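You operate a simulated robot arm through the tools that you are given. There is no shell and no other tool. Be economical: measure what you need, move in short steps, check, and stop when the job is done.

You are at the controls of a simulated robot arm. One attempt, no reset.

Task
Press the blue drip button two times. Then count the gold weights on the top of the grading bench, then put as many of the steel drum weights from the top of the grading bench on top of the grey shoe box. Then lift the blue-handled cover open. The order counts. Set down upright: steel drum weight.

Only the result counts: the job must be done as asked and must still hold three seconds after the hand-in. Knocking over, shifting, dropping, spilling or breaking anything else fails it. A push-on lid holds only when it is set on centred and level and pressed home; a screw cap is set on level and turned clockwise until tight.

Robot
A 7-joint arm with a two-finger parallel gripper on a trunk, on a base that drives. Base frame: it is fixed to the floor where the robot stands at the start and does not move with it; the origin is under the middle of the robot, x ahead of it, y to its left, z up; the surface under the hand at the start is at about z = 900. Lengths are in mm, angles in rad, forces in N, time in s.
Its first joint turns from -2.897 to 2.897 rad. Places, roughly: blue drip button [700, 0, 1000]; blue-handled cover [-300, 2900, 1300]; gold weight [-250, -3500, 1000]; grey shoe box [-250, -4000, 1000]; steel drum weight [-250, -4250, 1000]. Payload 3.43 kg.
Tool frame: the origin (TCP) lies between the finger pads and is the grasp point; the fingertips stand 30 mm ahead of it; z points along the fingers, y is the line along which they close. Largest opening 94 mm; finger width 28, thickness 10; the body of the gripper, 50 by 96 mm, starts 55 mm behind the TCP.
Orientation is told as [roll, pitch, yaw] about the base's x, y, z axes, in that order, counted from this pose: with the fingers straight down and closing along the base's y, the tool's x points along the base's -x, its y along +y and its z along -z.

Tools
- The arm moves only by the tool drive_tool. Its argument "increments" is a list that holds one entry, the list of rows, each a list of 7 numbers: the shift along the base's x, y, z in units of 100 mm (1.0 is 100 mm), then the turn, a rotation vector about the base's x, y, z in units of 90 degrees (1.0 is 90 degrees), then the gripper command, from -1 (shut) to 1 (fully open), values between in proportion. In form: [[[dx, dy, dz, rx, ry, rz, gripper], ...]]. A call has 1 to 20 rows; each row is the pose to reach, as a shift and turn from the pose commanded when the call began. A call with a number of a shift or a turn outside -1 to 1 is refused whole. Each row takes 0.2 s and may step no farther than 50 mm and 0.15 rad from the row before; otherwise, or with a gripper value out of range, the whole call is refused. A pose out of reach is approached as far as the arm can. The call stops where the force on the tool passes 40 N (or 10 N more than at its start, if that is more) or the arm is blocked; 0.2 s more then pass. The fingers move at their own pace (about 45 mm/s each) and stop on an object; they squeeze with about 37 N. The grip force told is the motor's: it shows also when the fingers shut on nothing. Time passes only in rows, and 0.2 s behind the last, so rows that repeat a pose let the fingers close. It gives the time, the measured TCP pose, the force on the tool (base axes), the opening and the grip force at its end, in the units of the frame above (readings bear some noise), with the torque about the TCP (base axes, N m) and any sound that the robot's microphone picked up.
- Cameras (640 x 400 px; columns grow to the right, rows downward): "scene" is now at [494.4, 128, 1438.6]; the picture's right is [-0.77, -0.64, 0.00], its down [-0.29, 0.35, -0.89] and it looks along [0.57, -0.68, -0.45] (base axes); focal length 236 px, centre (320, 200). "wrist" rides on the gripper at [76, 14, -103] in the tool frame; the picture's right is [-0.18, 0.98, 0.00], its down [-0.75, -0.14, -0.64] and it looks along [-0.63, -0.12, 0.77] (tool axes); focal length 243 px, centre (320, 200). There is no depth. A picture from a camera that has moved, and an enlarged one, comes with that camera's place and axes in the base frame and with its lens. The place of the scene camera against the robot may be out by one fixed shift of up to 18 mm in any direction.
- capture(camera): a new picture of that camera. It takes no simulated time.
- raise_lower(by): slides the trunk up (or, below 0, down) by that many mm; the arm and the scene camera ride with it, the base frame stays. It gives what a move gives, with no picture.
- drive_base(legs): drives the robot by 1 to 6 legs, each [ahead, left, turn to the left] in mm, mm and rad, along the robot's own axes; the way and the turn of a leg run together, so that a leg with both is an arc; at most 1500 mm and 3.142 rad a leg. The arm and the cameras ride along, it lands a little off, and it stops where it bumps. It gives what a move gives.
- aim_head(pan, tilt): turns the head with the scene camera to pan (to the left, within 1.798 rad either way) and tilt (down, from -0.506 to 1.204), counted from straight ahead of the robot. It gives what a move gives.
- enlarge(camera, box): a new picture of the part [left, top, right, bottom] of that camera's present view, enlarged. It takes no simulated time.
- close_job(): hands the job in; it is judged then, once.

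Go step by step. Nothing tells you exact positions but the pictures and the camera data: compare them with the known pose of the tool, close in by small moves and look again before you grip or let go. The budget is 165 turns and 120 pictures, counting those below and the enlarged ones. Unless the task says otherwise, let go and move clear before handing in.

The tools are called after "Emit:" by a JSON object that holds its "name" and its "arguments". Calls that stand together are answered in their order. drive_tool: Moves the arm, as the interface text tells. Its arguments: {"type":"object","properties":{"increments":{"type":"array"}},"required":["increments"]} The other tools are called the same way: raise_lower (by) slides the trunk up or down; drive_base (legs) drives the base; aim_head (pan, tilt) turns the head that bears the scene camera; capture (camera) takes a picture; enlarge (camera, box) takes an enlarged picture of a part of a camera's view; close_job () hands the job in.

At the start:

```text
t: 0.0
tcp_pos: [645.9, -112.4, 1325.4]
orientation: [-0.002, 0.002, -0.002]
force: [0.3, -0.6, -0.5]
ft_torque: [-0.04, 0.03, 0.01]
opening: 93.9
grip_force: 0.0
trunk travel left (down, up): [-475.0, 135.0]
robot x, y, heading: [-0.3, -2.2, -0.0]
head pan, tilt: [-0.876, 0.471]
```

scene: 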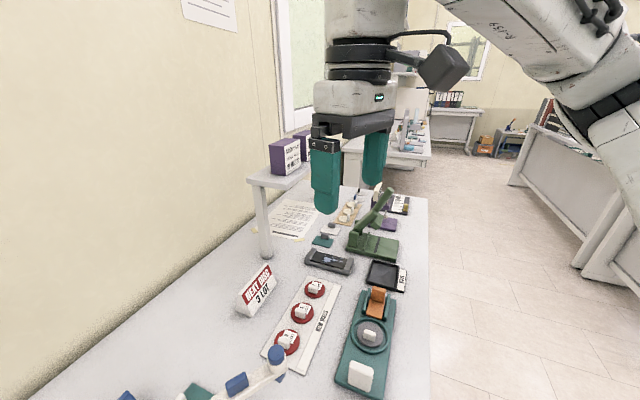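
wrist: 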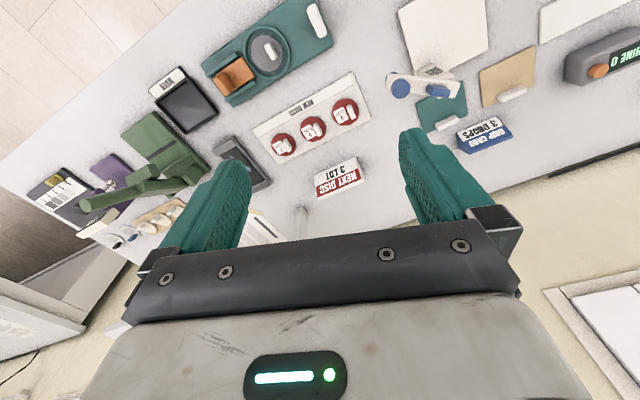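

I see a bench with many items. The blue drip button is probably on the white device by the "3 drops" card, so I aim the head there.

Emit:
{"name": "aim_head", "arguments": {"pan": 0.0, "tilt": 0.9}}

Emit:
{"name": "capture", "arguments": {"camera": "scene"}}

Emit:
{"name": "enlarge", "arguments": {"camera": "wrist", "box": [360, 0, 640, 175]}}

```text
t: 1.2
tcp_pos: [645.2, -111.6, 1325.7]
orientation: [-0.002, -0.001, -0.001]
force: [-0.2, -0.8, -0.3]
ft_torque: [0.0, -0.01, 0.0]
opening: 93.9
grip_force: 0.0
trunk travel left (down, up): [-475.0, 135.0]
robot x, y, heading: [-2.6, -0.6, 0.004]
head pan, tilt: [0.0, 0.901]
```

```text
117 pictures are left
camera scene: at [511.3, 198.3, 1402.2], right [0.0, -1.0, 0.0], down [-0.78, 0.0, -0.62], along [0.62, 0.0, -0.78], focal length 236 px, centre (320, 200)
```

scene: 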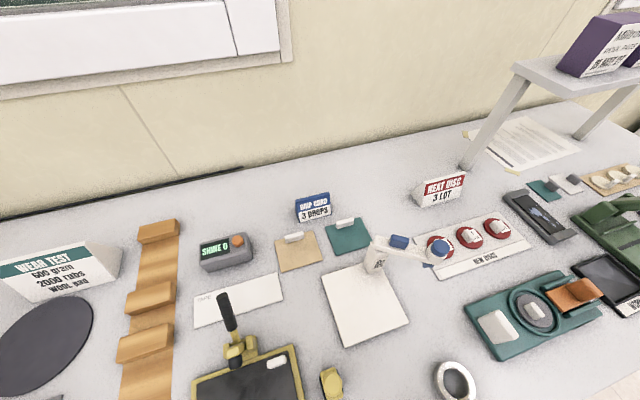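

```text
2.29 times, centred on (500, 88) of wrist
camera zoom: at [570.2, -98.3, 1428.5], right [0.18, 0.98, 0.0], down [0.75, -0.14, 0.64], along [0.63, -0.12, -0.77], focal length 555 px, centre (-91, 457)
```

zoom: 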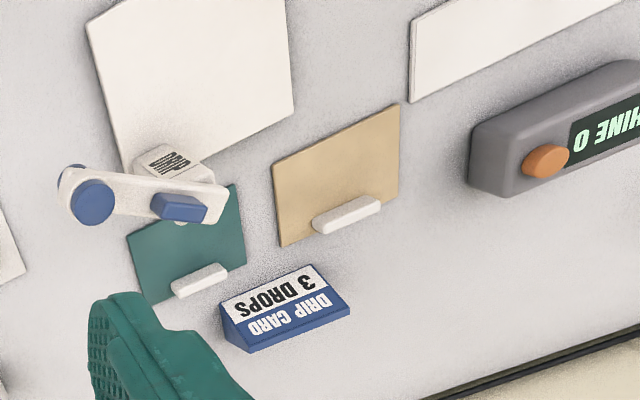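

The white dispenser has two blue parts, one rectangular and one round. I zoom in to tell which is the button.

Emit:
{"name": "enlarge", "arguments": {"camera": "scene", "box": [330, 215, 490, 315]}}

Emit:
{"name": "enlarge", "arguments": {"camera": "wrist", "box": [370, 50, 482, 120]}}

```text
4.00 times, centred on (410, 265) of scene
camera zoom: at [511.3, 198.3, 1402.2], right [0.0, -1.0, 0.0], down [-0.78, 0.0, -0.62], along [0.62, 0.0, -0.78], focal length 944 px, centre (-40, -60)
```

zoom: 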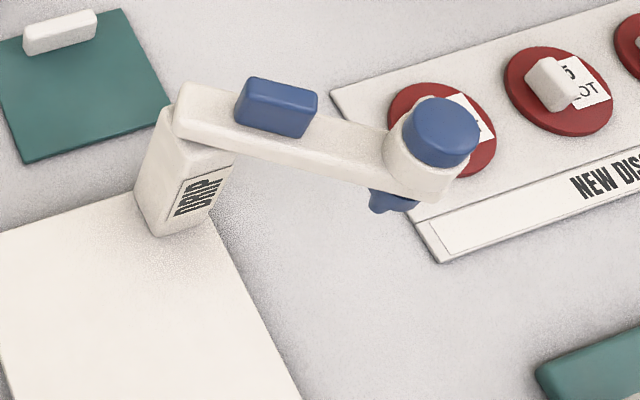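

```text
5.71 times, centred on (426, 85) of wrist
camera zoom: at [570.2, -98.3, 1428.5], right [0.18, 0.98, 0.0], down [0.75, -0.14, 0.64], along [0.63, -0.12, -0.77], focal length 1386 px, centre (-286, 857)
```

zoom: 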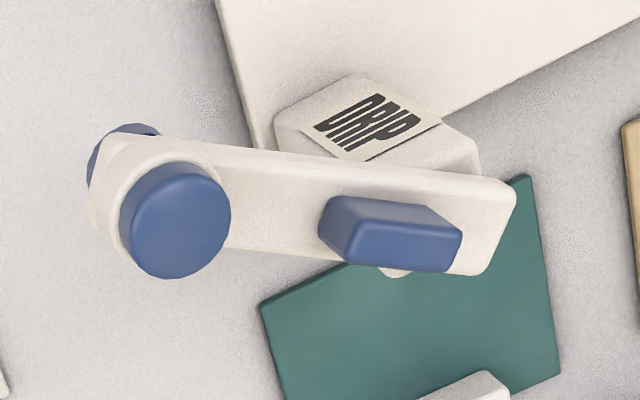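

The rectangular blue block on the boom looks like the button. The round cap is on the reservoir above the nozzle. I triangulate the button to about [708, 58, 1037], so I shut the fingers and approach from above.

Emit:
{"name": "drive_tool", "arguments": {"increments": [[[0.3, 0.3, 0, 0, 0, 0, -1], [0.6, 0.6, -0.2, 0, 0, 0, -1], [0.6, 0.95, -0.5, 0, 0, 0, -1], [0.6, 0.95, -0.8, 0, 0, 0, -1]]]}}

Emit:
{"name": "drive_tool", "arguments": {"increments": [[[0.0, 0.35, -0.2, 0, 0, 0, -1], [0.0, 0.74, -0.4, 0, 0, 0, -1], [0.0, 0.74, -0.8, 0, 0, 0, -1]]]}}

Emit:
{"name": "capture", "arguments": {"camera": "wrist"}}

Emit:
{"name": "capture", "arguments": {"camera": "scene"}}

```text
t: 2.2
tcp_pos: [703.5, -18.9, 1248.5]
orientation: [-0.002, 0.0, 0.0]
force: [-0.5, 0.2, -0.5]
ft_torque: [-0.03, -0.02, 0.03]
opening: 5.4
grip_force: 0.1
trunk travel left (down, up): [-475.0, 135.0]
robot x, y, heading: [-1.5, -3.6, 0.007]
head pan, tilt: [0.0, 0.901]
```

```text
t: 3.0
tcp_pos: [704.3, 56.5, 1163.7]
orientation: [-0.001, 0.001, 0.0]
force: [0.1, -0.7, -0.6]
ft_torque: [-0.01, -0.02, 0.0]
opening: 0.2
grip_force: 32.9
trunk travel left (down, up): [-475.0, 135.0]
robot x, y, heading: [2.9, 0.1, 0.0]
head pan, tilt: [0.0, 0.901]
```

```text
113 pictures are left
camera wrist: at [627.9, 69.9, 1267.1], right [0.18, 0.98, 0.0], down [0.75, -0.14, 0.64], along [0.63, -0.12, -0.77], focal length 243 px, centre (320, 200)
```

wrist: 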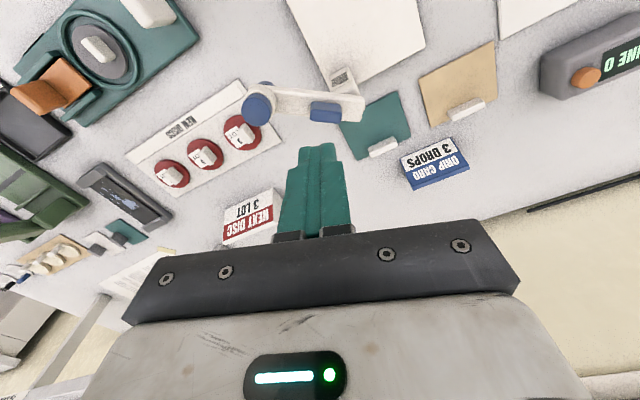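

```text
112 pictures are left
camera scene: at [511.3, 198.5, 1402.3], right [0.0, -1.0, 0.0], down [-0.78, 0.0, -0.62], along [0.62, 0.0, -0.78], focal length 236 px, centre (320, 200)
```

scene: 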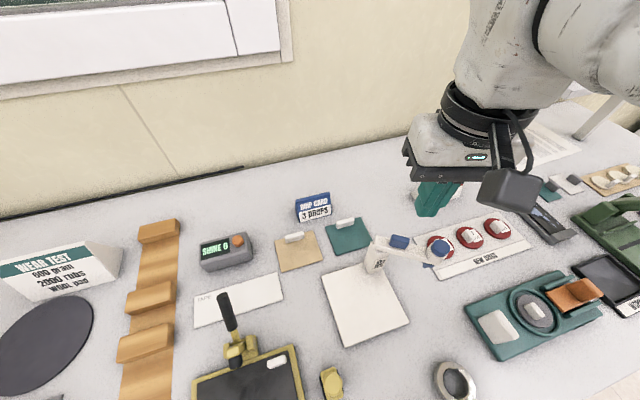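

Three views agree on the button at about [710, 57, 1035]. I go down to just above it and look.

Emit:
{"name": "drive_tool", "arguments": {"increments": [[[0.05, 0.0, -0.4, 0, 0, 0, -1], [0.05, 0.0, -0.75, 0, 0, 0, -1], [0.05, 0.0, -0.85, 0, 0, 0, -1]]]}}

Emit:
{"name": "enlarge", "arguments": {"camera": "wrist", "box": [220, 80, 420, 205]}}

Emit:
{"name": "enlarge", "arguments": {"camera": "scene", "box": [330, 205, 490, 305]}}

```text
t: 3.8
tcp_pos: [710.7, 57.6, 1080.7]
orientation: [-0.001, 0.0, 0.001]
force: [0.1, -0.9, 0.4]
ft_torque: [0.01, -0.03, 0.05]
opening: 0.0
grip_force: 33.2
trunk travel left (down, up): [-475.0, 135.0]
robot x, y, heading: [-0.3, -1.2, -0.001]
head pan, tilt: [0.0, 0.901]
```

```text
3.20 times, centred on (320, 142) of wrist
camera zoom: at [634.4, 71.0, 1183.8], right [0.18, 0.98, 0.0], down [0.75, -0.14, 0.64], along [0.63, -0.12, -0.77], focal length 776 px, centre (320, 384)
```

zoom: 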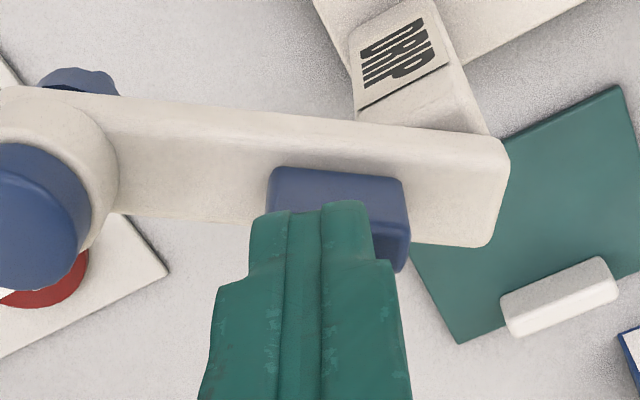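

```text
4.00 times, centred on (410, 255) of scene
camera zoom: at [511.4, 198.4, 1402.2], right [0.0, -1.0, 0.0], down [-0.78, 0.0, -0.62], along [0.62, 0.0, -0.78], focal length 944 px, centre (-40, -20)
```

zoom: 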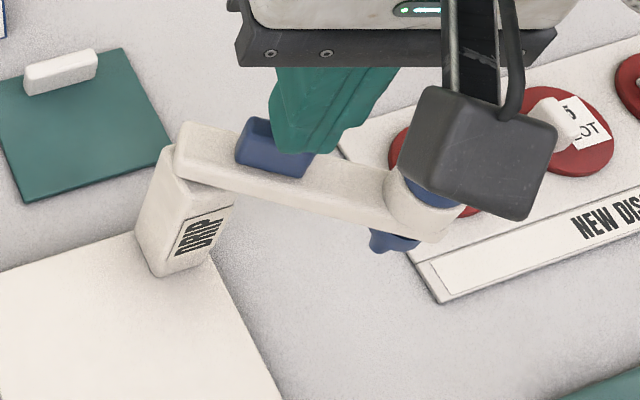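

The fingertips are just above the button, so I shift 4 mm toward +y and press in small steps.

Emit:
{"name": "drive_tool", "arguments": {"increments": [[[0.0, 0.04, -0.03, 0, 0, 0, -1], [0.0, 0.04, -0.06, 0, 0, 0, -1], [0.0, 0.04, -0.09, 0, 0, 0, -1], [0.0, 0.04, -0.12, 0, 0, 0, -1], [0.0, 0.04, -0.14, 0, 0, 0, -1], [0.0, 0.04, -0.16, 0, 0, 0, -1]]]}}

```text
t: 4.5
tcp_pos: [710.3, 60.9, 1077.4]
orientation: [0.002, -0.009, 0.001]
force: [-11.3, -1.4, 24.5]
ft_torque: [-0.14, 0.47, 0.01]
opening: 0.2
grip_force: 32.7
trunk travel left (down, up): [-475.0, 135.0]
robot x, y, heading: [-1.3, 0.5, -0.002]
head pan, tilt: [0.0, 0.901]
stopped in row 3: the force on the tool passed its limit at 47 N (the readings are from after the stop); the commanded pose is now the measured one
```

Contact came earlier than expected, with no sound. I look at it.

Emit:
{"name": "enlarge", "arguments": {"camera": "scene", "box": [330, 205, 490, 305]}}

Emit:
{"name": "enlarge", "arguments": {"camera": "wrist", "box": [220, 80, 420, 205]}}

```text
4.00 times, centred on (410, 255) of scene
camera zoom: at [509.8, 198.2, 1403.0], right [0.0, -1.0, 0.0], down [-0.78, 0.0, -0.62], along [0.62, 0.0, -0.78], focal length 944 px, centre (-40, -20)
```

zoom: 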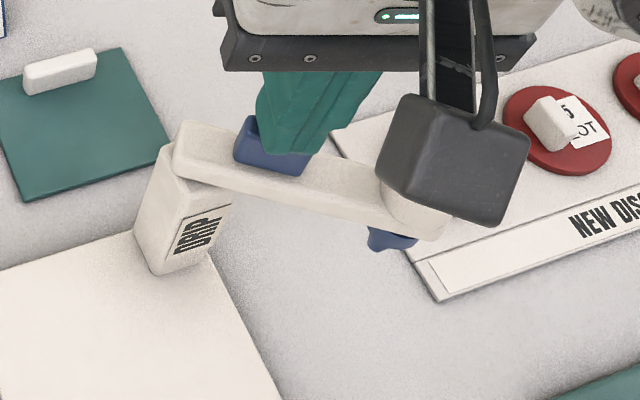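

```text
3.20 times, centred on (320, 142) of wrist
camera zoom: at [634.1, 74.0, 1179.2], right [0.18, 0.98, 0.0], down [0.75, -0.14, 0.65], along [0.64, -0.12, -0.76], focal length 776 px, centre (320, 384)
```

zoom: 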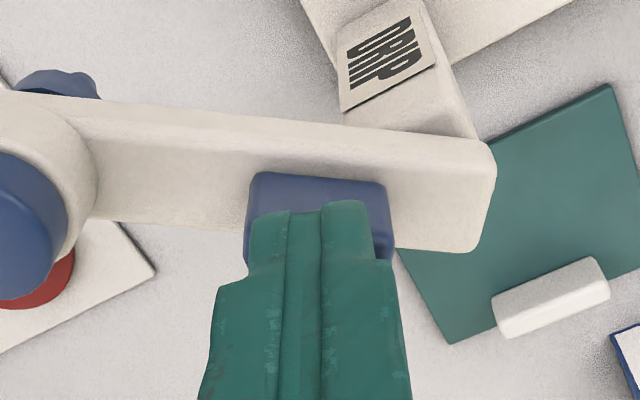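

I back off slightly and check the button and the nozzle.

Emit:
{"name": "drive_tool", "arguments": {"increments": [[[0.0, 0.0, 0.1, 0, 0, 0, -1], [0.0, 0.0, 0.3, 0, 0, 0, -1]]]}}

Emit:
{"name": "enlarge", "arguments": {"camera": "scene", "box": [330, 205, 490, 305]}}

Emit:
{"name": "enlarge", "arguments": {"camera": "wrist", "box": [220, 60, 420, 185]}}

```text
t: 5.1
tcp_pos: [710.6, 60.4, 1106.7]
orientation: [0.001, -0.009, 0.0]
force: [0.1, 0.2, -0.5]
ft_torque: [0.01, -0.02, -0.04]
opening: 0.2
grip_force: 32.8
trunk travel left (down, up): [-475.0, 135.0]
robot x, y, heading: [0.1, -2.0, -0.009]
head pan, tilt: [0.0, 0.901]
```

```text
4.00 times, centred on (410, 255) of scene
camera zoom: at [511.3, 198.3, 1402.0], right [0.0, -1.0, 0.0], down [-0.78, 0.0, -0.62], along [0.62, 0.0, -0.78], focal length 944 px, centre (-40, -20)
```

zoom: 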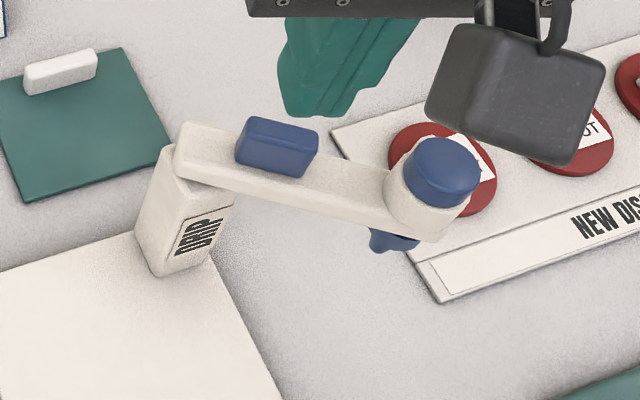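

```text
3.20 times, centred on (320, 122) of wrist
camera zoom: at [634.9, 73.7, 1209.4], right [0.18, 0.98, 0.0], down [0.75, -0.14, 0.65], along [0.64, -0.12, -0.76], focal length 776 px, centre (320, 448)
```

zoom: 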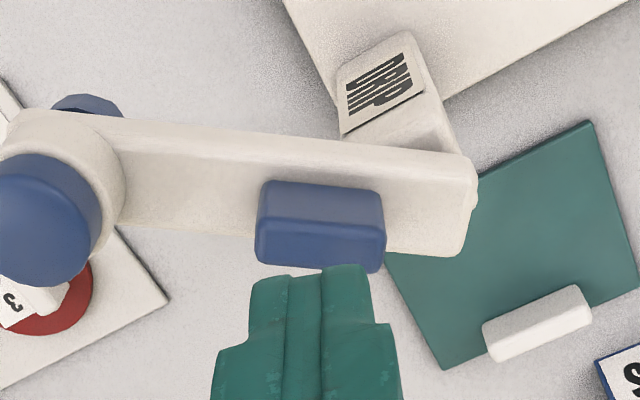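

The button shows no visible change, so I press again with finer steps to feel the force curve.

Emit:
{"name": "drive_tool", "arguments": {"increments": [[[0.0, 0.0, -0.15, 0, 0, 0, -1], [0.0, 0.0, -0.22, 0, 0, 0, -1], [0.0, 0.0, -0.24, 0, 0, 0, -1], [0.0, 0.0, -0.25, 0, 0, 0, -1]]]}}

Emit:
{"name": "drive_tool", "arguments": {"increments": [[[0.0, 0.0, -0.005, 0, 0, 0, -1], [0.0, 0.0, -0.01, 0, 0, 0, -1], [0.0, 0.0, -0.015, 0, 0, 0, -1], [0.0, 0.0, -0.02, 0, 0, 0, -1]]]}}

Emit:
{"name": "drive_tool", "arguments": {"increments": [[[0.0, 0.0, -0.005, 0, 0, 0, -1], [0.0, 0.0, -0.01, 0, 0, 0, -1], [0.0, 0.0, -0.015, 0, 0, 0, -1], [0.0, 0.0, -0.02, 0, 0, 0, -1]]]}}

Emit:
{"name": "drive_tool", "arguments": {"increments": [[[0.0, 0.0, -0.005, 0, 0, 0, -1], [0.0, 0.0, -0.01, 0, 0, 0, -1], [0.0, 0.0, -0.015, 0, 0, 0, -1], [0.0, 0.0, -0.02, 0, 0, 0, -1]]]}}

```text
t: 6.1
tcp_pos: [712.1, 60.7, 1081.0]
orientation: [0.002, -0.008, 0.002]
force: [-0.2, 0.4, 1.6]
ft_torque: [0.01, -0.03, -0.03]
opening: 0.2
grip_force: 32.9
trunk travel left (down, up): [-475.0, 135.0]
robot x, y, heading: [-1.6, -3.4, 0.004]
head pan, tilt: [0.0, 0.901]
```

```text
t: 7.1
tcp_pos: [710.5, 60.9, 1077.6]
orientation: [0.002, -0.007, 0.0]
force: [-1.0, 0.3, -0.4]
ft_torque: [0.0, -0.03, -0.03]
opening: 0.0
grip_force: 33.2
trunk travel left (down, up): [-475.0, 135.0]
robot x, y, heading: [-1.3, 1.5, 0.003]
head pan, tilt: [0.0, 0.901]
```

```text
t: 8.1
tcp_pos: [711.5, 62.1, 1077.0]
orientation: [0.004, -0.01, 0.001]
force: [-6.7, 3.3, 22.3]
ft_torque: [0.05, 0.35, -0.05]
opening: 0.0
grip_force: 33.1
trunk travel left (down, up): [-475.0, 135.0]
robot x, y, heading: [-0.8, 2.1, 0.002]
head pan, tilt: [0.0, 0.901]
```

```text
t: 8.8
tcp_pos: [711.6, 59.9, 1075.4]
orientation: [0.005, -0.013, 0.003]
force: [-9.0, -1.4, 22.0]
ft_torque: [-0.13, 0.38, 0.03]
opening: 0.3
grip_force: 33.3
trunk travel left (down, up): [-475.0, 135.0]
robot x, y, heading: [3.7, 1.0, 0.001]
head pan, tilt: [0.0, 0.901]
stopped in row 3: the force on the tool passed its limit at 42 N (the readings are from after the stop); the commanded pose is now the measured one
```

Emit:
{"name": "enlarge", "arguments": {"camera": "scene", "box": [360, 225, 456, 285]}}

Emit:
{"name": "drive_tool", "arguments": {"increments": [[[0.0, 0.0, 0.1, 0, 0, 0, -1], [0.0, 0.0, 0.4, 0, 0, 0, -1], [0.0, 0.0, 0.8, 0, 0, 0, -1]]]}}

Emit:
{"name": "enlarge", "arguments": {"camera": "scene", "box": [360, 225, 456, 285]}}

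```text
6.67 times, centred on (408, 255) of scene
camera zoom: at [509.9, 198.5, 1402.4], right [0.0, -1.0, 0.0], down [-0.78, 0.0, -0.62], along [0.62, 0.0, -0.78], focal length 1573 px, centre (-267, -167)
```

zoom: 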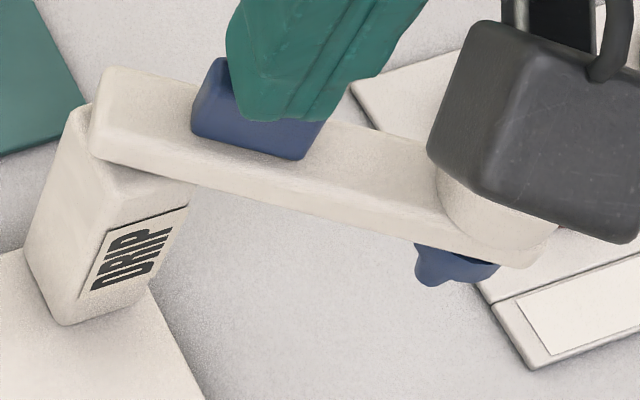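

```text
t: 9.6
tcp_pos: [710.7, 61.3, 1156.2]
orientation: [0.002, -0.01, 0.0]
force: [0.6, -0.3, -0.3]
ft_torque: [-0.01, 0.01, 0.03]
opening: 0.2
grip_force: 33.2
trunk travel left (down, up): [-475.0, 135.0]
robot x, y, heading: [4.5, -5.4, -0.002]
head pan, tilt: [0.0, 0.901]
```

```text
6.67 times, centred on (408, 255) of scene
camera zoom: at [511.2, 198.6, 1402.0], right [0.0, -1.0, 0.0], down [-0.78, 0.0, -0.62], along [0.62, 0.0, -0.78], focal length 1573 px, centre (-267, -167)
```

zoom: 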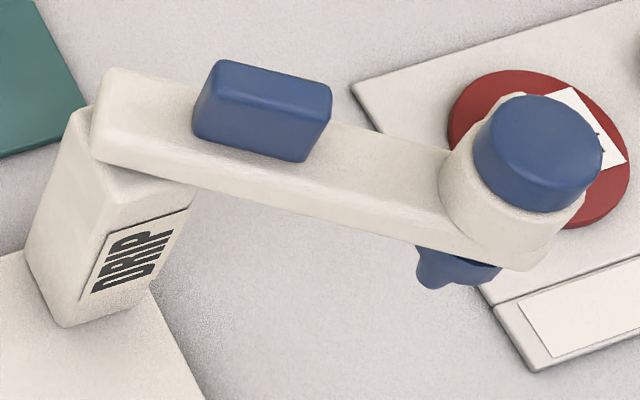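

The rectangular block is rigid, so the round blue cap at the boom's end must be the button. I put it at about [687, 6, 1065] and move above it.

Emit:
{"name": "drive_tool", "arguments": {"increments": [[[-0.12, -0.28, 0, 0, 0, 0, -1], [-0.237, -0.553, 0, 0, 0, 0, -1], [-0.237, -0.553, -0.35, 0, 0, 0, -1]]]}}

Emit:
{"name": "enlarge", "arguments": {"camera": "wrist", "box": [220, 80, 420, 205]}}

Emit:
{"name": "enlarge", "arguments": {"camera": "scene", "box": [360, 205, 520, 305]}}

```text
t: 10.4
tcp_pos: [689.0, 5.4, 1121.0]
orientation: [0.003, -0.01, 0.002]
force: [0.6, 0.4, 0.1]
ft_torque: [-0.04, 0.01, -0.04]
opening: 0.0
grip_force: 33.2
trunk travel left (down, up): [-475.0, 135.0]
robot x, y, heading: [-1.3, -1.3, -0.003]
head pan, tilt: [0.0, 0.901]
```

```text
3.20 times, centred on (320, 142) of wrist
camera zoom: at [612.2, 20.0, 1222.6], right [0.18, 0.98, 0.01], down [0.75, -0.14, 0.65], along [0.64, -0.11, -0.76], focal length 776 px, centre (320, 384)
```

zoom: 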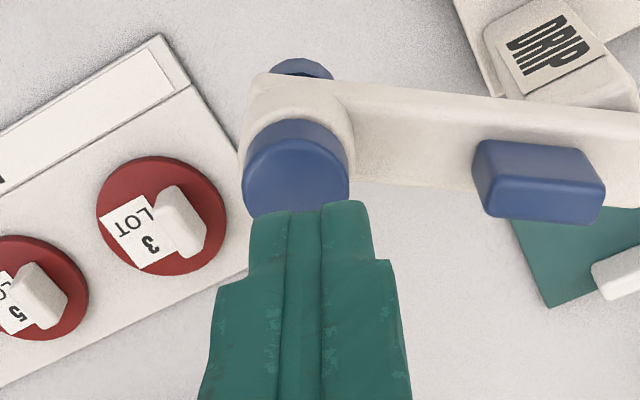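

```text
4.00 times, centred on (440, 255) of scene
camera zoom: at [511.0, 198.5, 1402.3], right [0.0, -1.0, 0.0], down [-0.78, 0.0, -0.62], along [0.62, 0.0, -0.78], focal length 944 px, centre (-160, -20)
```

zoom: 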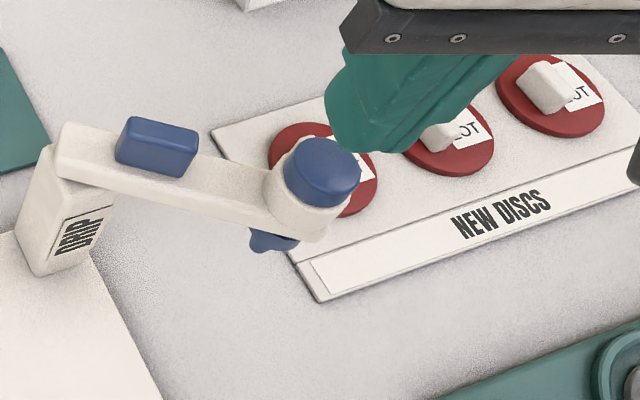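

The cap is right below the fingertips, so I go down in fine steps.

Emit:
{"name": "drive_tool", "arguments": {"increments": [[[0.0, -0.02, -0.1, 0, 0, 0, -1], [0.0, -0.02, -0.13, 0, 0, 0, -1], [0.0, -0.02, -0.15, 0, 0, 0, -1], [0.0, -0.02, -0.17, 0, 0, 0, -1], [0.0, -0.02, -0.18, 0, 0, 0, -1], [0.0, -0.02, -0.19, 0, 0, 0, -1], [0.0, -0.02, -0.2, 0, 0, 0, -1]]]}}

Emit:
{"name": "drive_tool", "arguments": {"increments": [[[0.0, 0.0, -0.01, 0, 0, 0, -1], [0.0, 0.0, -0.02, 0, 0, 0, -1], [0.0, 0.0, -0.03, 0, 0, 0, -1]]]}}

```text
t: 12.0
tcp_pos: [689.1, 3.5, 1101.0]
orientation: [0.005, -0.008, 0.002]
force: [-0.4, 0.8, -0.6]
ft_torque: [0.01, 0.02, -0.04]
opening: 0.0
grip_force: 32.8
trunk travel left (down, up): [-475.0, 135.0]
robot x, y, heading: [-2.1, -1.8, -0.002]
head pan, tilt: [0.0, 0.901]
```

```text
t: 12.8
tcp_pos: [688.0, 2.7, 1097.7]
orientation: [0.003, -0.011, 0.003]
force: [-0.1, 0.0, 0.3]
ft_torque: [-0.01, 0.01, -0.01]
opening: 0.0
grip_force: 32.7
trunk travel left (down, up): [-475.0, 135.0]
robot x, y, heading: [0.9, 1.3, 0.001]
head pan, tilt: [0.0, 0.901]
```

Emit:
{"name": "drive_tool", "arguments": {"increments": [[[0.0, 0.0, -0.01, 0, 0, 0, -1], [0.0, 0.0, -0.02, 0, 0, 0, -1], [0.0, 0.0, -0.03, 0, 0, 0, -1]]]}}

Emit:
{"name": "drive_tool", "arguments": {"increments": [[[0.0, 0.0, -0.01, 0, 0, 0, -1], [0.0, 0.0, -0.02, 0, 0, 0, -1], [0.0, 0.0, -0.03, 0, 0, 0, -1]]]}}

```text
t: 13.6
tcp_pos: [687.7, 4.0, 1094.7]
orientation: [0.004, -0.011, 0.001]
force: [-0.4, 0.4, 0.2]
ft_torque: [0.02, -0.02, 0.03]
opening: 0.0
grip_force: 33.3
trunk travel left (down, up): [-475.0, 135.0]
robot x, y, heading: [-1.4, 0.4, -0.0]
head pan, tilt: [0.0, 0.901]
```

```text
t: 14.4
tcp_pos: [689.0, 3.6, 1090.9]
orientation: [0.004, -0.01, 0.001]
force: [0.6, 0.2, 0.5]
ft_torque: [0.03, -0.01, -0.03]
opening: 0.1
grip_force: 33.0
trunk travel left (down, up): [-475.0, 135.0]
robot x, y, heading: [3.9, 0.5, 0.001]
head pan, tilt: [0.0, 0.901]
```

The tips are at z ≈ 1061 with no contact yet, so I check the picture.

Emit:
{"name": "enlarge", "arguments": {"camera": "wrist", "box": [220, 80, 420, 205]}}

Emit:
{"name": "enlarge", "arguments": {"camera": "scene", "box": [360, 205, 520, 305]}}

```text
3.20 times, centred on (320, 142) of wrist
camera zoom: at [612.3, 16.6, 1193.9], right [0.18, 0.98, 0.01], down [0.75, -0.14, 0.65], along [0.64, -0.12, -0.76], focal length 776 px, centre (320, 384)
```

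zoom: 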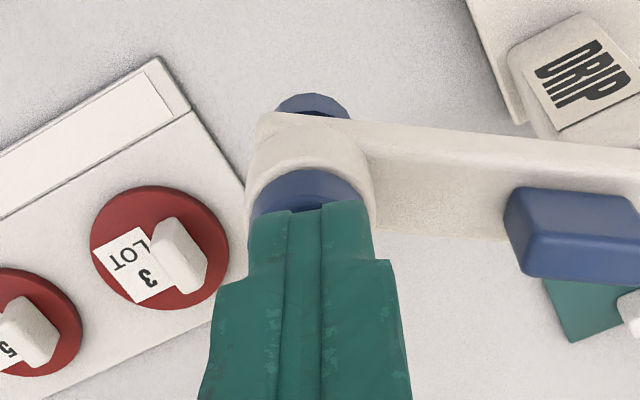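

```text
4.00 times, centred on (440, 255) of scene
camera zoom: at [511.1, 198.5, 1402.2], right [0.0, -1.0, 0.0], down [-0.78, 0.0, -0.62], along [0.62, 0.0, -0.78], focal length 944 px, centre (-160, -20)
```

zoom: 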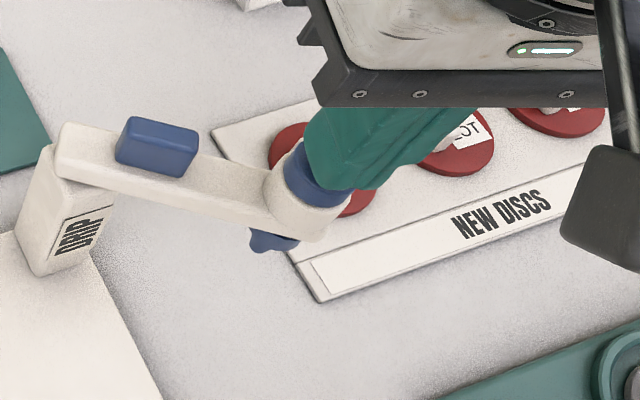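

Emit:
{"name": "drive_tool", "arguments": {"increments": [[[0.0, 0.0, -0.01, 0, 0, 0, -1], [0.0, 0.0, -0.02, 0, 0, 0, -1], [0.0, 0.0, -0.03, 0, 0, 0, -1]]]}}

Emit:
{"name": "drive_tool", "arguments": {"increments": [[[0.0, 0.0, -0.01, 0, 0, 0, -1], [0.0, 0.0, -0.02, 0, 0, 0, -1], [0.0, 0.0, -0.03, 0, 0, 0, -1]]]}}

```text
t: 15.2
tcp_pos: [689.0, 3.2, 1088.2]
orientation: [0.003, -0.009, 0.0]
force: [-0.2, -0.1, -0.3]
ft_torque: [0.02, -0.02, 0.0]
opening: 0.1
grip_force: 32.9
trunk travel left (down, up): [-475.0, 135.0]
robot x, y, heading: [1.2, -0.4, -0.002]
head pan, tilt: [0.0, 0.901]
```

```text
t: 16.0
tcp_pos: [688.3, 3.9, 1086.1]
orientation: [0.004, -0.01, 0.0]
force: [-0.8, -0.2, 0.4]
ft_torque: [0.01, -0.03, 0.01]
opening: 0.0
grip_force: 32.7
trunk travel left (down, up): [-475.0, 135.0]
robot x, y, heading: [4.7, 2.4, 0.007]
head pan, tilt: [0.0, 0.901]
```

Emit:
{"name": "drive_tool", "arguments": {"increments": [[[0.0, 0.0, -0.01, 0, 0, 0, -1], [0.0, 0.0, -0.02, 0, 0, 0, -1], [0.0, 0.0, -0.03, 0, 0, 0, -1]]]}}

Emit:
{"name": "drive_tool", "arguments": {"increments": [[[0.0, 0.0, -0.01, 0, 0, 0, -1], [0.0, 0.0, -0.02, 0, 0, 0, -1], [0.0, 0.0, -0.03, 0, 0, 0, -1]]]}}

```text
t: 16.8
tcp_pos: [687.7, 4.6, 1082.5]
orientation: [0.003, -0.009, 0.001]
force: [-0.3, -0.4, 0.9]
ft_torque: [0.01, 0.01, 0.0]
opening: 0.1
grip_force: 33.1
trunk travel left (down, up): [-475.0, 135.0]
robot x, y, heading: [1.6, 1.4, 0.0]
head pan, tilt: [0.0, 0.901]
```

```text
t: 17.6
tcp_pos: [688.3, 3.1, 1079.5]
orientation: [0.003, -0.009, 0.003]
force: [-1.7, 0.6, 2.2]
ft_torque: [0.04, 0.05, 0.02]
opening: 0.0
grip_force: 33.2
trunk travel left (down, up): [-475.0, 135.0]
robot x, y, heading: [-3.1, -0.5, 0.0]
head pan, tilt: [0.0, 0.901]
heard: click
```

It clicked, so that is one press. I release fully and press once more.

Emit:
{"name": "drive_tool", "arguments": {"increments": [[[0.0, 0.0, 0.1, 0, 0, 0, -1], [0.0, 0.0, 0.2, 0, 0, 0, -1], [0.0, 0.0, 0.2, 0, 0, 0, -1], [0.0, 0.0, 0.2, 0, 0, 0, -1]]]}}

Emit:
{"name": "drive_tool", "arguments": {"increments": [[[0.0, 0.0, -0.1, 0, 0, 0, -1], [0.0, 0.0, -0.15, 0, 0, 0, -1], [0.0, 0.0, -0.17, 0, 0, 0, -1], [0.0, 0.0, -0.18, 0, 0, 0, -1], [0.0, 0.0, -0.19, 0, 0, 0, -1], [0.0, 0.0, -0.2, 0, 0, 0, -1]]]}}

```text
t: 18.6
tcp_pos: [686.7, 3.8, 1100.6]
orientation: [0.004, -0.012, 0.0]
force: [-0.8, -0.1, -0.2]
ft_torque: [0.01, 0.0, 0.0]
opening: 0.1
grip_force: 33.0
trunk travel left (down, up): [-475.0, 135.0]
robot x, y, heading: [2.8, -1.7, -0.001]
head pan, tilt: [0.0, 0.901]
```

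```text
t: 20.0
tcp_pos: [689.5, 4.0, 1080.3]
orientation: [0.004, -0.009, 0.002]
force: [-2.0, 0.6, 2.6]
ft_torque: [0.03, 0.05, 0.02]
opening: 0.1
grip_force: 33.0
trunk travel left (down, up): [-475.0, 135.0]
robot x, y, heading: [0.5, -2.2, -0.001]
head pan, tilt: [0.0, 0.901]
heard: click
```

Second click, so the button is done. I raise the arm and look toward the grading bench on the right.

Emit:
{"name": "drive_tool", "arguments": {"increments": [[[0.0, 0.0, 0.4, 0, 0, 0, -1], [0.0, 0.0, 0.8, 0, 0, 0, -1], [0.0, 0.0, 1.0, 0, 0, 0, -1]]]}}

Emit:
{"name": "drive_tool", "arguments": {"increments": [[[-0.2, 0.0, 0.4, 0, 0, 0, -1], [-0.6, 0.0, 0.6, 0, 0, 0, -1], [-1.0, 0.0, 0.8, 0, 0, 0, -1], [-1.0, 0.0, 1.0, 0, 0, 0, -1]]]}}

Emit:
{"name": "drive_tool", "arguments": {"increments": [[[-0.4, 0.0, 0.0, 0, 0, 0, -1], [-0.8, 0.0, 0.0, 0, 0, 0, -1], [-1.0, 0.0, 0.0, 0, 0, 0, -1]]]}}

Emit:
{"name": "aim_head", "arguments": {"pan": -1.57, "tilt": 0.25}}

Emit:
{"name": "capture", "arguments": {"camera": "scene"}}

```text
t: 20.8
tcp_pos: [690.1, 4.0, 1177.4]
orientation: [0.003, -0.009, 0.003]
force: [0.0, 0.2, -0.1]
ft_torque: [0.03, -0.02, 0.05]
opening: 0.0
grip_force: 32.9
trunk travel left (down, up): [-475.0, 135.0]
robot x, y, heading: [-1.5, -1.0, -0.005]
head pan, tilt: [0.0, 0.901]
```

```text
t: 21.8
tcp_pos: [591.7, 3.2, 1276.8]
orientation: [0.003, -0.007, -0.001]
force: [0.2, -0.6, 0.3]
ft_torque: [0.02, -0.01, 0.01]
opening: 0.0
grip_force: 33.3
out of reach, approached as far as the arm can: row 3
trunk travel left (down, up): [-475.0, 135.0]
robot x, y, heading: [-0.3, -4.6, 0.003]
head pan, tilt: [0.0, 0.901]
```

```text
t: 22.6
tcp_pos: [561.0, 4.5, 1293.9]
orientation: [0.004, -0.008, -0.002]
force: [-0.6, -0.3, 0.2]
ft_torque: [-0.03, 0.01, 0.01]
opening: 0.0
grip_force: 33.0
out of reach, approached as far as the arm can: row 1, 2, 3
trunk travel left (down, up): [-475.0, 135.0]
robot x, y, heading: [1.6, 1.3, 0.001]
head pan, tilt: [0.0, 0.901]
```

```text
t: 24.3
tcp_pos: [561.6, 6.0, 1294.1]
orientation: [0.005, -0.01, -0.002]
force: [0.2, 0.5, 0.8]
ft_torque: [-0.03, 0.01, 0.01]
opening: 0.2
grip_force: 32.7
trunk travel left (down, up): [-475.0, 135.0]
robot x, y, heading: [1.4, 1.6, 0.004]
head pan, tilt: [-1.571, 0.25]
```

```text
99 pictures are left
camera scene: at [435.7, 105.1, 1459.2], right [-1.0, 0.0, 0.0], down [0.0, 0.25, -0.97], along [0.0, -0.97, -0.25], focal length 236 px, centre (320, 200)
```

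scene: 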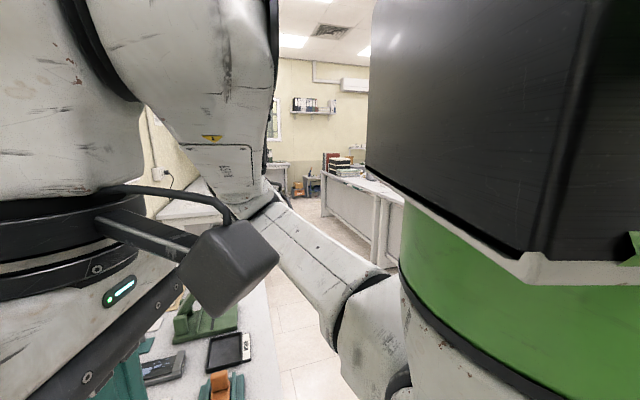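

The arm and the robot's own body block much of this view. I back off a little and turn right to face the far bench.

Emit:
{"name": "drive_base", "arguments": {"legs": [[-150, 0, 0], [0, 0, -1.57]]}}

Emit:
{"name": "aim_head", "arguments": {"pan": 0.0, "tilt": 0.2}}

Emit:
{"name": "capture", "arguments": {"camera": "scene"}}

```text
t: 29.4
tcp_pos: [-121.3, -560.9, 1294.0]
orientation: [0.004, -0.01, -1.535]
force: [-0.2, 0.6, 0.2]
ft_torque: [-0.01, -0.01, 0.0]
opening: 0.0
grip_force: 33.1
trunk travel left (down, up): [-475.0, 135.0]
robot x, y, heading: [-147.5, 2.4, -1.537]
head pan, tilt: [-1.571, 0.25]
```

```text
t: 31.0
tcp_pos: [-120.9, -561.8, 1294.4]
orientation: [0.003, -0.009, -1.534]
force: [0.8, -0.3, 0.2]
ft_torque: [-0.02, -0.02, -0.01]
opening: 0.0
grip_force: 32.7
trunk travel left (down, up): [-475.0, 135.0]
robot x, y, heading: [-145.8, 1.0, -1.539]
head pan, tilt: [0.0, 0.201]
```

```text
98 pictures are left
camera scene: at [61.1, -524.7, 1463.8], right [-1.0, -0.04, 0.0], down [-0.01, 0.2, -0.98], along [0.03, -0.98, -0.2], focal length 236 px, centre (320, 200)
```

scene: 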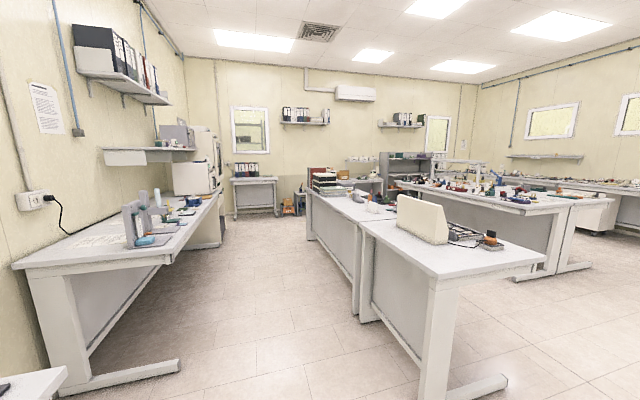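

The room's benches run diagonally in the base frame, and the far part of the centre bench matches the grading bench. I zoom in.

Emit:
{"name": "enlarge", "arguments": {"camera": "scene", "box": [280, 140, 460, 252]}}

```text
3.56 times, centred on (370, 196) of scene
camera zoom: at [61.1, -524.7, 1463.8], right [-1.0, -0.04, 0.0], down [-0.01, 0.2, -0.98], along [0.03, -0.98, -0.2], focal length 839 px, centre (142, 214)
```

zoom: 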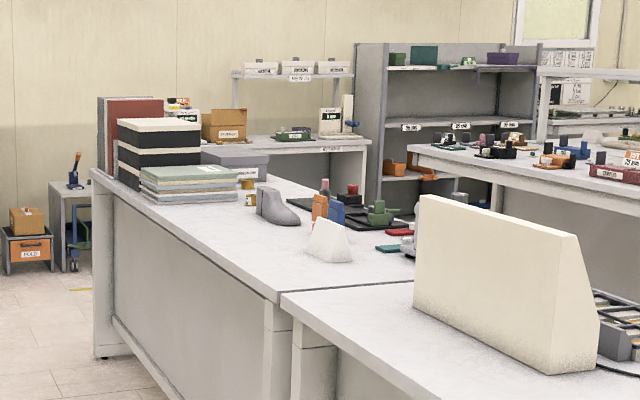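

I drive down the aisle to the left of the centre bench, then look toward the grading bench.

Emit:
{"name": "drive_base", "arguments": {"legs": [[1355, 280, 0], [0, 0, 0.27], [1200, 0, 0]]}}

Emit:
{"name": "aim_head", "arguments": {"pan": -0.5, "tilt": 0.35}}

Emit:
{"name": "capture", "arguments": {"camera": "scene"}}

```text
t: 44.3
tcp_pos: [747.0, -2957.5, 1293.7]
orientation: [0.003, -0.008, -1.251]
force: [0.0, -0.1, -0.5]
ft_torque: [-0.01, -0.02, 0.02]
opening: 0.0
grip_force: 32.4
trunk travel left (down, up): [-475.0, 135.0]
robot x, y, heading: [564.4, -2426.0, -1.258]
head pan, tilt: [0.0, 0.201]
```

```text
t: 45.2
tcp_pos: [748.0, -2956.9, 1294.7]
orientation: [0.004, -0.007, -1.251]
force: [0.2, -0.3, 0.8]
ft_torque: [0.0, 0.0, 0.06]
opening: 0.1
grip_force: 32.7
trunk travel left (down, up): [-475.0, 135.0]
robot x, y, heading: [567.1, -2423.0, -1.252]
head pan, tilt: [-0.499, 0.351]
```

```text
96 pictures are left
camera scene: at [867.0, -2872.0, 1449.8], right [-0.98, 0.18, 0.0], down [0.06, 0.34, -0.94], along [-0.17, -0.92, -0.34], focal length 236 px, centre (320, 200)
```

scene: 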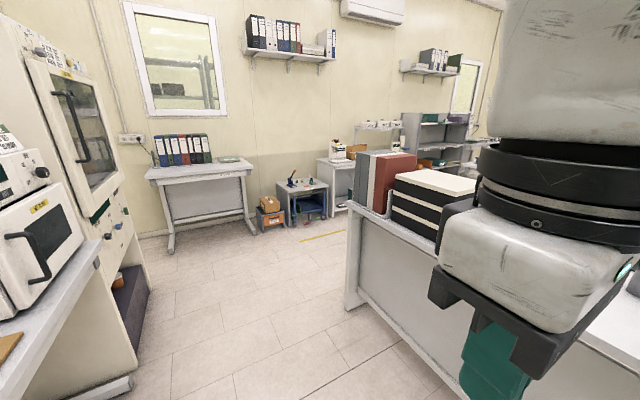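

The arm hides the bench, so I turn right and look again.

Emit:
{"name": "drive_base", "arguments": {"legs": [[0, 0, -1.2]]}}

Emit:
{"name": "aim_head", "arguments": {"pan": 0.5, "tilt": 0.5}}

Emit:
{"name": "capture", "arguments": {"camera": "scene"}}

Emit:
{"name": "capture", "arguments": {"camera": "wrist"}}

```text
t: 48.5
tcp_pos: [145.7, -2797.2, 1294.4]
orientation: [0.004, -0.008, -2.426]
force: [0.3, 0.2, -0.4]
ft_torque: [-0.02, 0.01, 0.03]
opening: 0.0
grip_force: 33.4
trunk travel left (down, up): [-475.0, 135.0]
robot x, y, heading: [564.3, -2423.8, -2.428]
head pan, tilt: [-0.499, 0.351]
```

```text
t: 49.8
tcp_pos: [144.8, -2797.4, 1294.9]
orientation: [0.003, -0.008, -2.427]
force: [-0.4, 0.8, 0.2]
ft_torque: [-0.01, 0.0, 0.01]
opening: 0.0
grip_force: 32.6
trunk travel left (down, up): [-475.0, 135.0]
robot x, y, heading: [564.6, -2427.0, -2.429]
head pan, tilt: [0.499, 0.499]
```

```text
95 pictures are left
camera scene: at [321.2, -2943.2, 1436.1], right [-0.94, 0.35, 0.0], down [0.17, 0.45, -0.88], along [-0.31, -0.82, -0.48], focal length 236 px, centre (320, 200)
```

scene: 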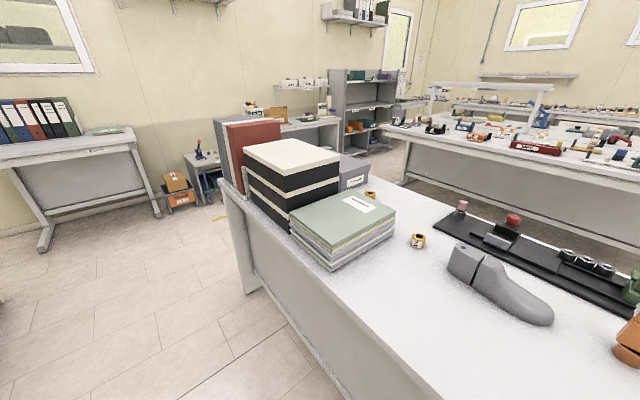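

```text
94 pictures are left
camera wrist: at [213.4, -2756.5, 1396.3], right [0.5, -0.86, 0.0], down [-0.66, -0.38, 0.65], along [-0.56, -0.33, -0.76], focal length 243 px, centre (320, 200)
```

wrist: 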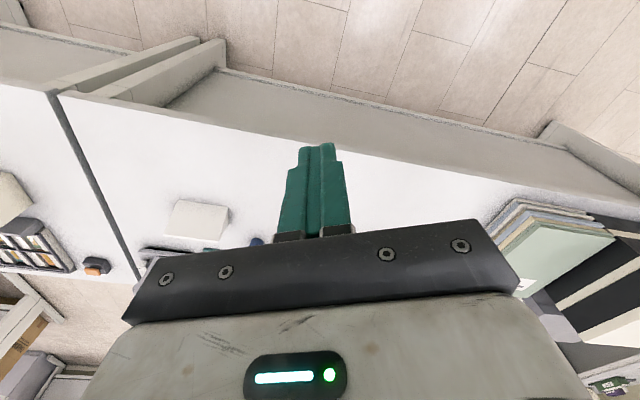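

Two gold things are visible on the grading bench, near the folders. I zoom to count them.

Emit:
{"name": "enlarge", "arguments": {"camera": "scene", "box": [320, 130, 480, 230]}}

Emit:
{"name": "enlarge", "arguments": {"camera": "scene", "box": [400, 190, 640, 340]}}

```text
4.00 times, centred on (400, 180) of scene
camera zoom: at [321.2, -2943.2, 1436.1], right [-0.94, 0.35, 0.0], down [0.17, 0.45, -0.88], along [-0.31, -0.82, -0.48], focal length 944 px, centre (0, 280)
```

zoom: 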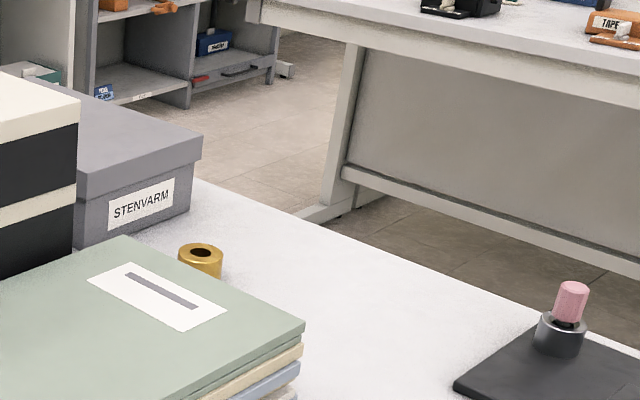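

```text
2.67 times, centred on (520, 265) of scene
camera zoom: at [321.2, -2943.2, 1436.1], right [-0.94, 0.35, 0.0], down [0.17, 0.45, -0.88], along [-0.31, -0.82, -0.48], focal length 629 px, centre (-213, 27)
```

zoom: 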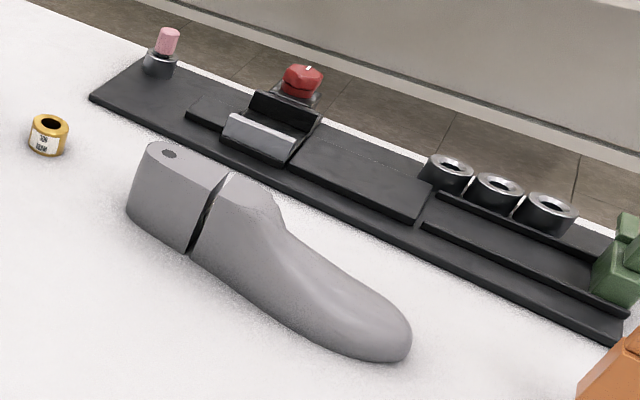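

I count two gold weights so far, though more may be hidden. The steel drums sit behind the shoe box, nearer the right aisle, so I drive around the near end of the bench row.

Emit:
{"name": "drive_base", "arguments": {"legs": [[0, 0, 1.17], [-1438, 26, 0]]}}

Emit:
{"name": "aim_head", "arguments": {"pan": -1.6, "tilt": 0.3}}

Emit:
{"name": "capture", "arguments": {"camera": "scene"}}

```text
t: 60.3
tcp_pos: [283.5, -1516.4, 1293.2]
orientation: [0.004, -0.008, -1.262]
force: [0.5, -0.6, 0.1]
ft_torque: [0.01, -0.02, 0.03]
opening: 0.0
grip_force: 32.7
trunk travel left (down, up): [-475.0, 135.0]
robot x, y, heading: [110.7, -981.7, -1.264]
head pan, tilt: [0.499, 0.499]
```

```text
t: 62.3
tcp_pos: [283.8, -1517.4, 1293.7]
orientation: [0.004, -0.008, -1.262]
force: [-0.3, 0.6, -0.3]
ft_torque: [0.01, -0.02, 0.0]
opening: 0.3
grip_force: 32.4
trunk travel left (down, up): [-475.0, 135.0]
robot x, y, heading: [108.7, -983.4, -1.267]
head pan, tilt: [-1.6, 0.3]
```

```text
91 pictures are left
camera scene: at [332.3, -1367.4, 1454.5], right [-0.28, 0.96, 0.0], down [0.28, 0.08, -0.96], along [-0.92, -0.26, -0.3], focal length 236 px, centre (320, 200)
```

scene: 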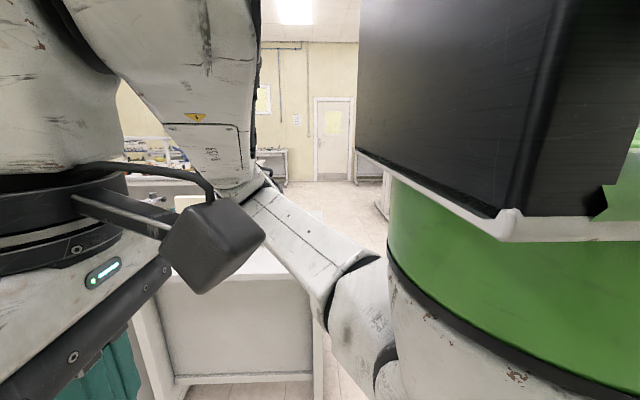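

The floor beyond the bench end is free, so I go around into the right aisle and face the bench from there.

Emit:
{"name": "drive_base", "arguments": {"legs": [[-277, -1442, 0], [646, -440, 0], [945, 0, 0]]}}

Emit:
{"name": "aim_head", "arguments": {"pan": 0.3, "tilt": 0.35}}

Emit:
{"name": "capture", "arguments": {"camera": "scene"}}

```text
t: 77.9
tcp_pos: [-1096.5, -3357.6, 1294.5]
orientation: [0.005, -0.008, -1.273]
force: [-0.8, -0.3, -0.6]
ft_torque: [-0.03, 0.01, -0.02]
opening: 0.0
grip_force: 33.2
trunk travel left (down, up): [-475.0, 135.0]
robot x, y, heading: [-1265.7, -2823.7, -1.273]
head pan, tilt: [-1.6, 0.3]
```

```text
t: 79.7
tcp_pos: [-1097.1, -3357.9, 1294.2]
orientation: [0.004, -0.01, -1.272]
force: [0.0, -0.8, -0.3]
ft_torque: [0.03, 0.0, -0.01]
opening: 0.0
grip_force: 33.3
trunk travel left (down, up): [-475.0, 135.0]
robot x, y, heading: [-1267.3, -2826.0, -1.276]
head pan, tilt: [0.3, 0.351]
```

```text
90 pictures are left
camera scene: at [-905.1, -3261.9, 1449.8], right [-0.83, -0.56, 0.0], down [-0.19, 0.28, -0.94], along [0.53, -0.78, -0.34], focal length 236 px, centre (320, 200)
```

scene: 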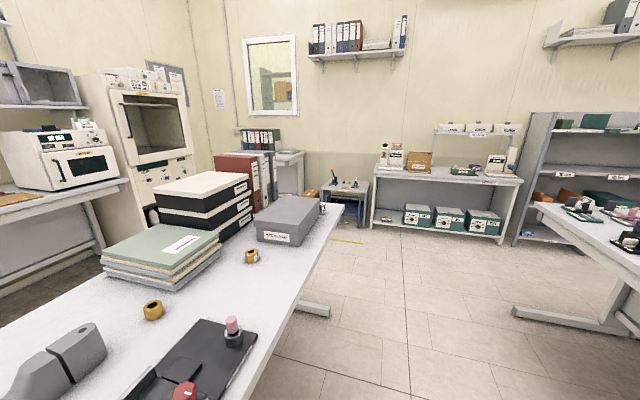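

Good view: two gold weights, with the grey shoe box beyond them. I drive on and turn to face the bench.

Emit:
{"name": "drive_base", "arguments": {"legs": [[1380, -30, 0], [0, 0, 1.57]]}}

Emit:
{"name": "aim_head", "arguments": {"pan": 0.0, "tilt": 0.8}}

Emit:
{"name": "capture", "arguments": {"camera": "scene"}}

Emit:
{"name": "capture", "arguments": {"camera": "wrist"}}

```text
t: 90.5
tcp_pos: [-344.1, -3987.4, 1293.9]
orientation: [0.004, -0.009, 0.302]
force: [0.0, 0.4, 0.0]
ft_torque: [-0.02, 0.02, 0.0]
opening: 0.2
grip_force: 32.7
trunk travel left (down, up): [-475.0, 135.0]
robot x, y, heading: [-877.3, -4159.5, 0.305]
head pan, tilt: [0.3, 0.351]
```

```text
t: 91.4
tcp_pos: [-343.3, -3988.9, 1294.0]
orientation: [0.004, -0.01, 0.302]
force: [0.4, 0.5, -0.6]
ft_torque: [0.04, -0.02, 0.0]
opening: 0.0
grip_force: 32.8
trunk travel left (down, up): [-475.0, 135.0]
robot x, y, heading: [-880.2, -4157.0, 0.304]
head pan, tilt: [0.0, 0.799]
```

```text
89 pictures are left
camera scene: at [-443.1, -3815.1, 1410.2], right [0.3, -0.95, 0.0], down [-0.68, -0.21, -0.7], along [0.67, 0.21, -0.72], focal length 236 px, centre (320, 200)
```

scene: 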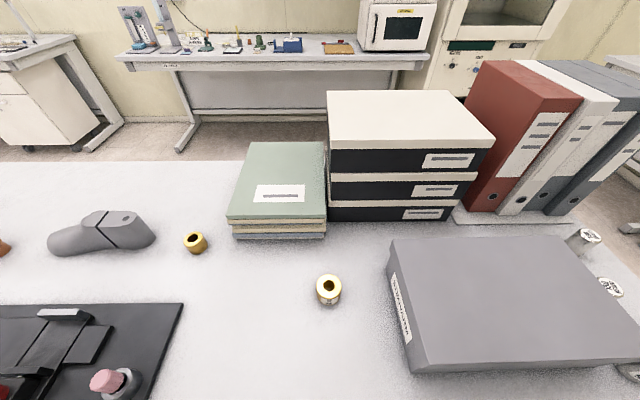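

```text
88 pictures are left
camera wrist: at [-420.6, -3998.0, 1396.3], right [-0.12, 0.99, 0.0], down [0.76, 0.09, 0.65], along [0.64, 0.08, -0.76], focal length 243 px, centre (320, 200)
```

wrist: 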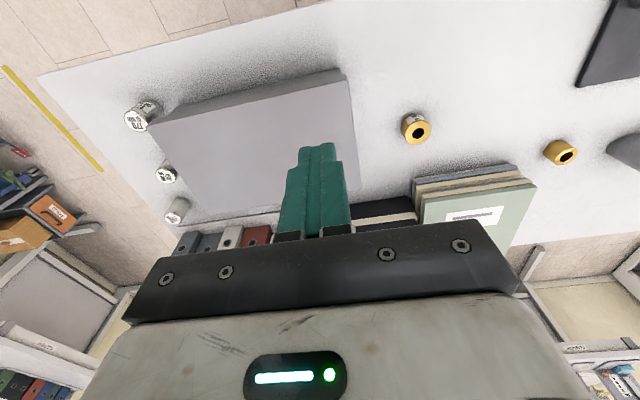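

I see three steel drums behind the box and two gold weights. I scan the rest of the bench for hidden gold ones.

Emit:
{"name": "aim_head", "arguments": {"pan": 0.8, "tilt": 0.7}}

Emit:
{"name": "capture", "arguments": {"camera": "scene"}}

Emit:
{"name": "aim_head", "arguments": {"pan": -0.7, "tilt": 0.8}}

Emit:
{"name": "capture", "arguments": {"camera": "scene"}}

```text
t: 92.5
tcp_pos: [-343.7, -3986.9, 1293.7]
orientation: [0.004, -0.009, 0.302]
force: [-0.5, 0.2, -0.1]
ft_torque: [0.02, 0.0, 0.01]
opening: 0.0
grip_force: 32.9
trunk travel left (down, up): [-475.0, 135.0]
robot x, y, heading: [-878.0, -4162.5, 0.303]
head pan, tilt: [0.799, 0.7]
```

```text
87 pictures are left
camera scene: at [-481.6, -3763.3, 1418.4], right [0.89, -0.45, 0.0], down [-0.29, -0.57, -0.76], along [0.35, 0.68, -0.64], focal length 236 px, centre (320, 200)
```

scene: 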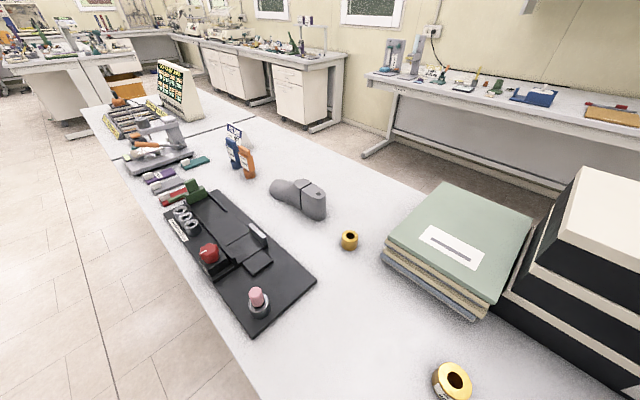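

```text
t: 94.1
tcp_pos: [-344.8, -3987.7, 1293.3]
orientation: [0.004, -0.009, 0.301]
force: [0.3, -0.2, 0.0]
ft_torque: [0.04, 0.04, 0.0]
opening: 0.1
grip_force: 33.6
trunk travel left (down, up): [-475.0, 135.0]
robot x, y, heading: [-875.9, -4157.7, 0.304]
head pan, tilt: [-0.7, 0.799]
```

```text
86 pictures are left
camera scene: at [-445.8, -3870.3, 1410.1], right [-0.39, -0.92, 0.0], down [-0.66, 0.28, -0.7], along [0.64, -0.27, -0.72], focal length 236 px, centre (320, 200)
```

scene: 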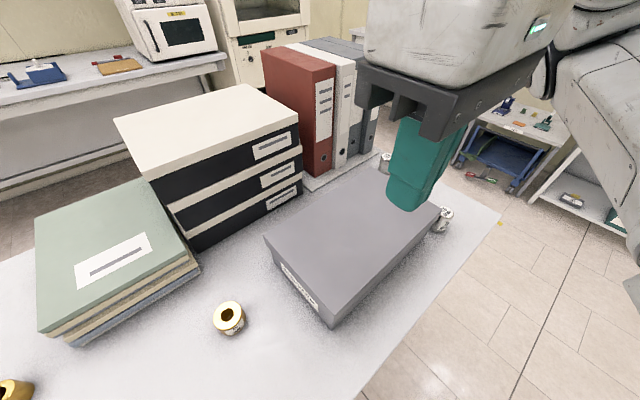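

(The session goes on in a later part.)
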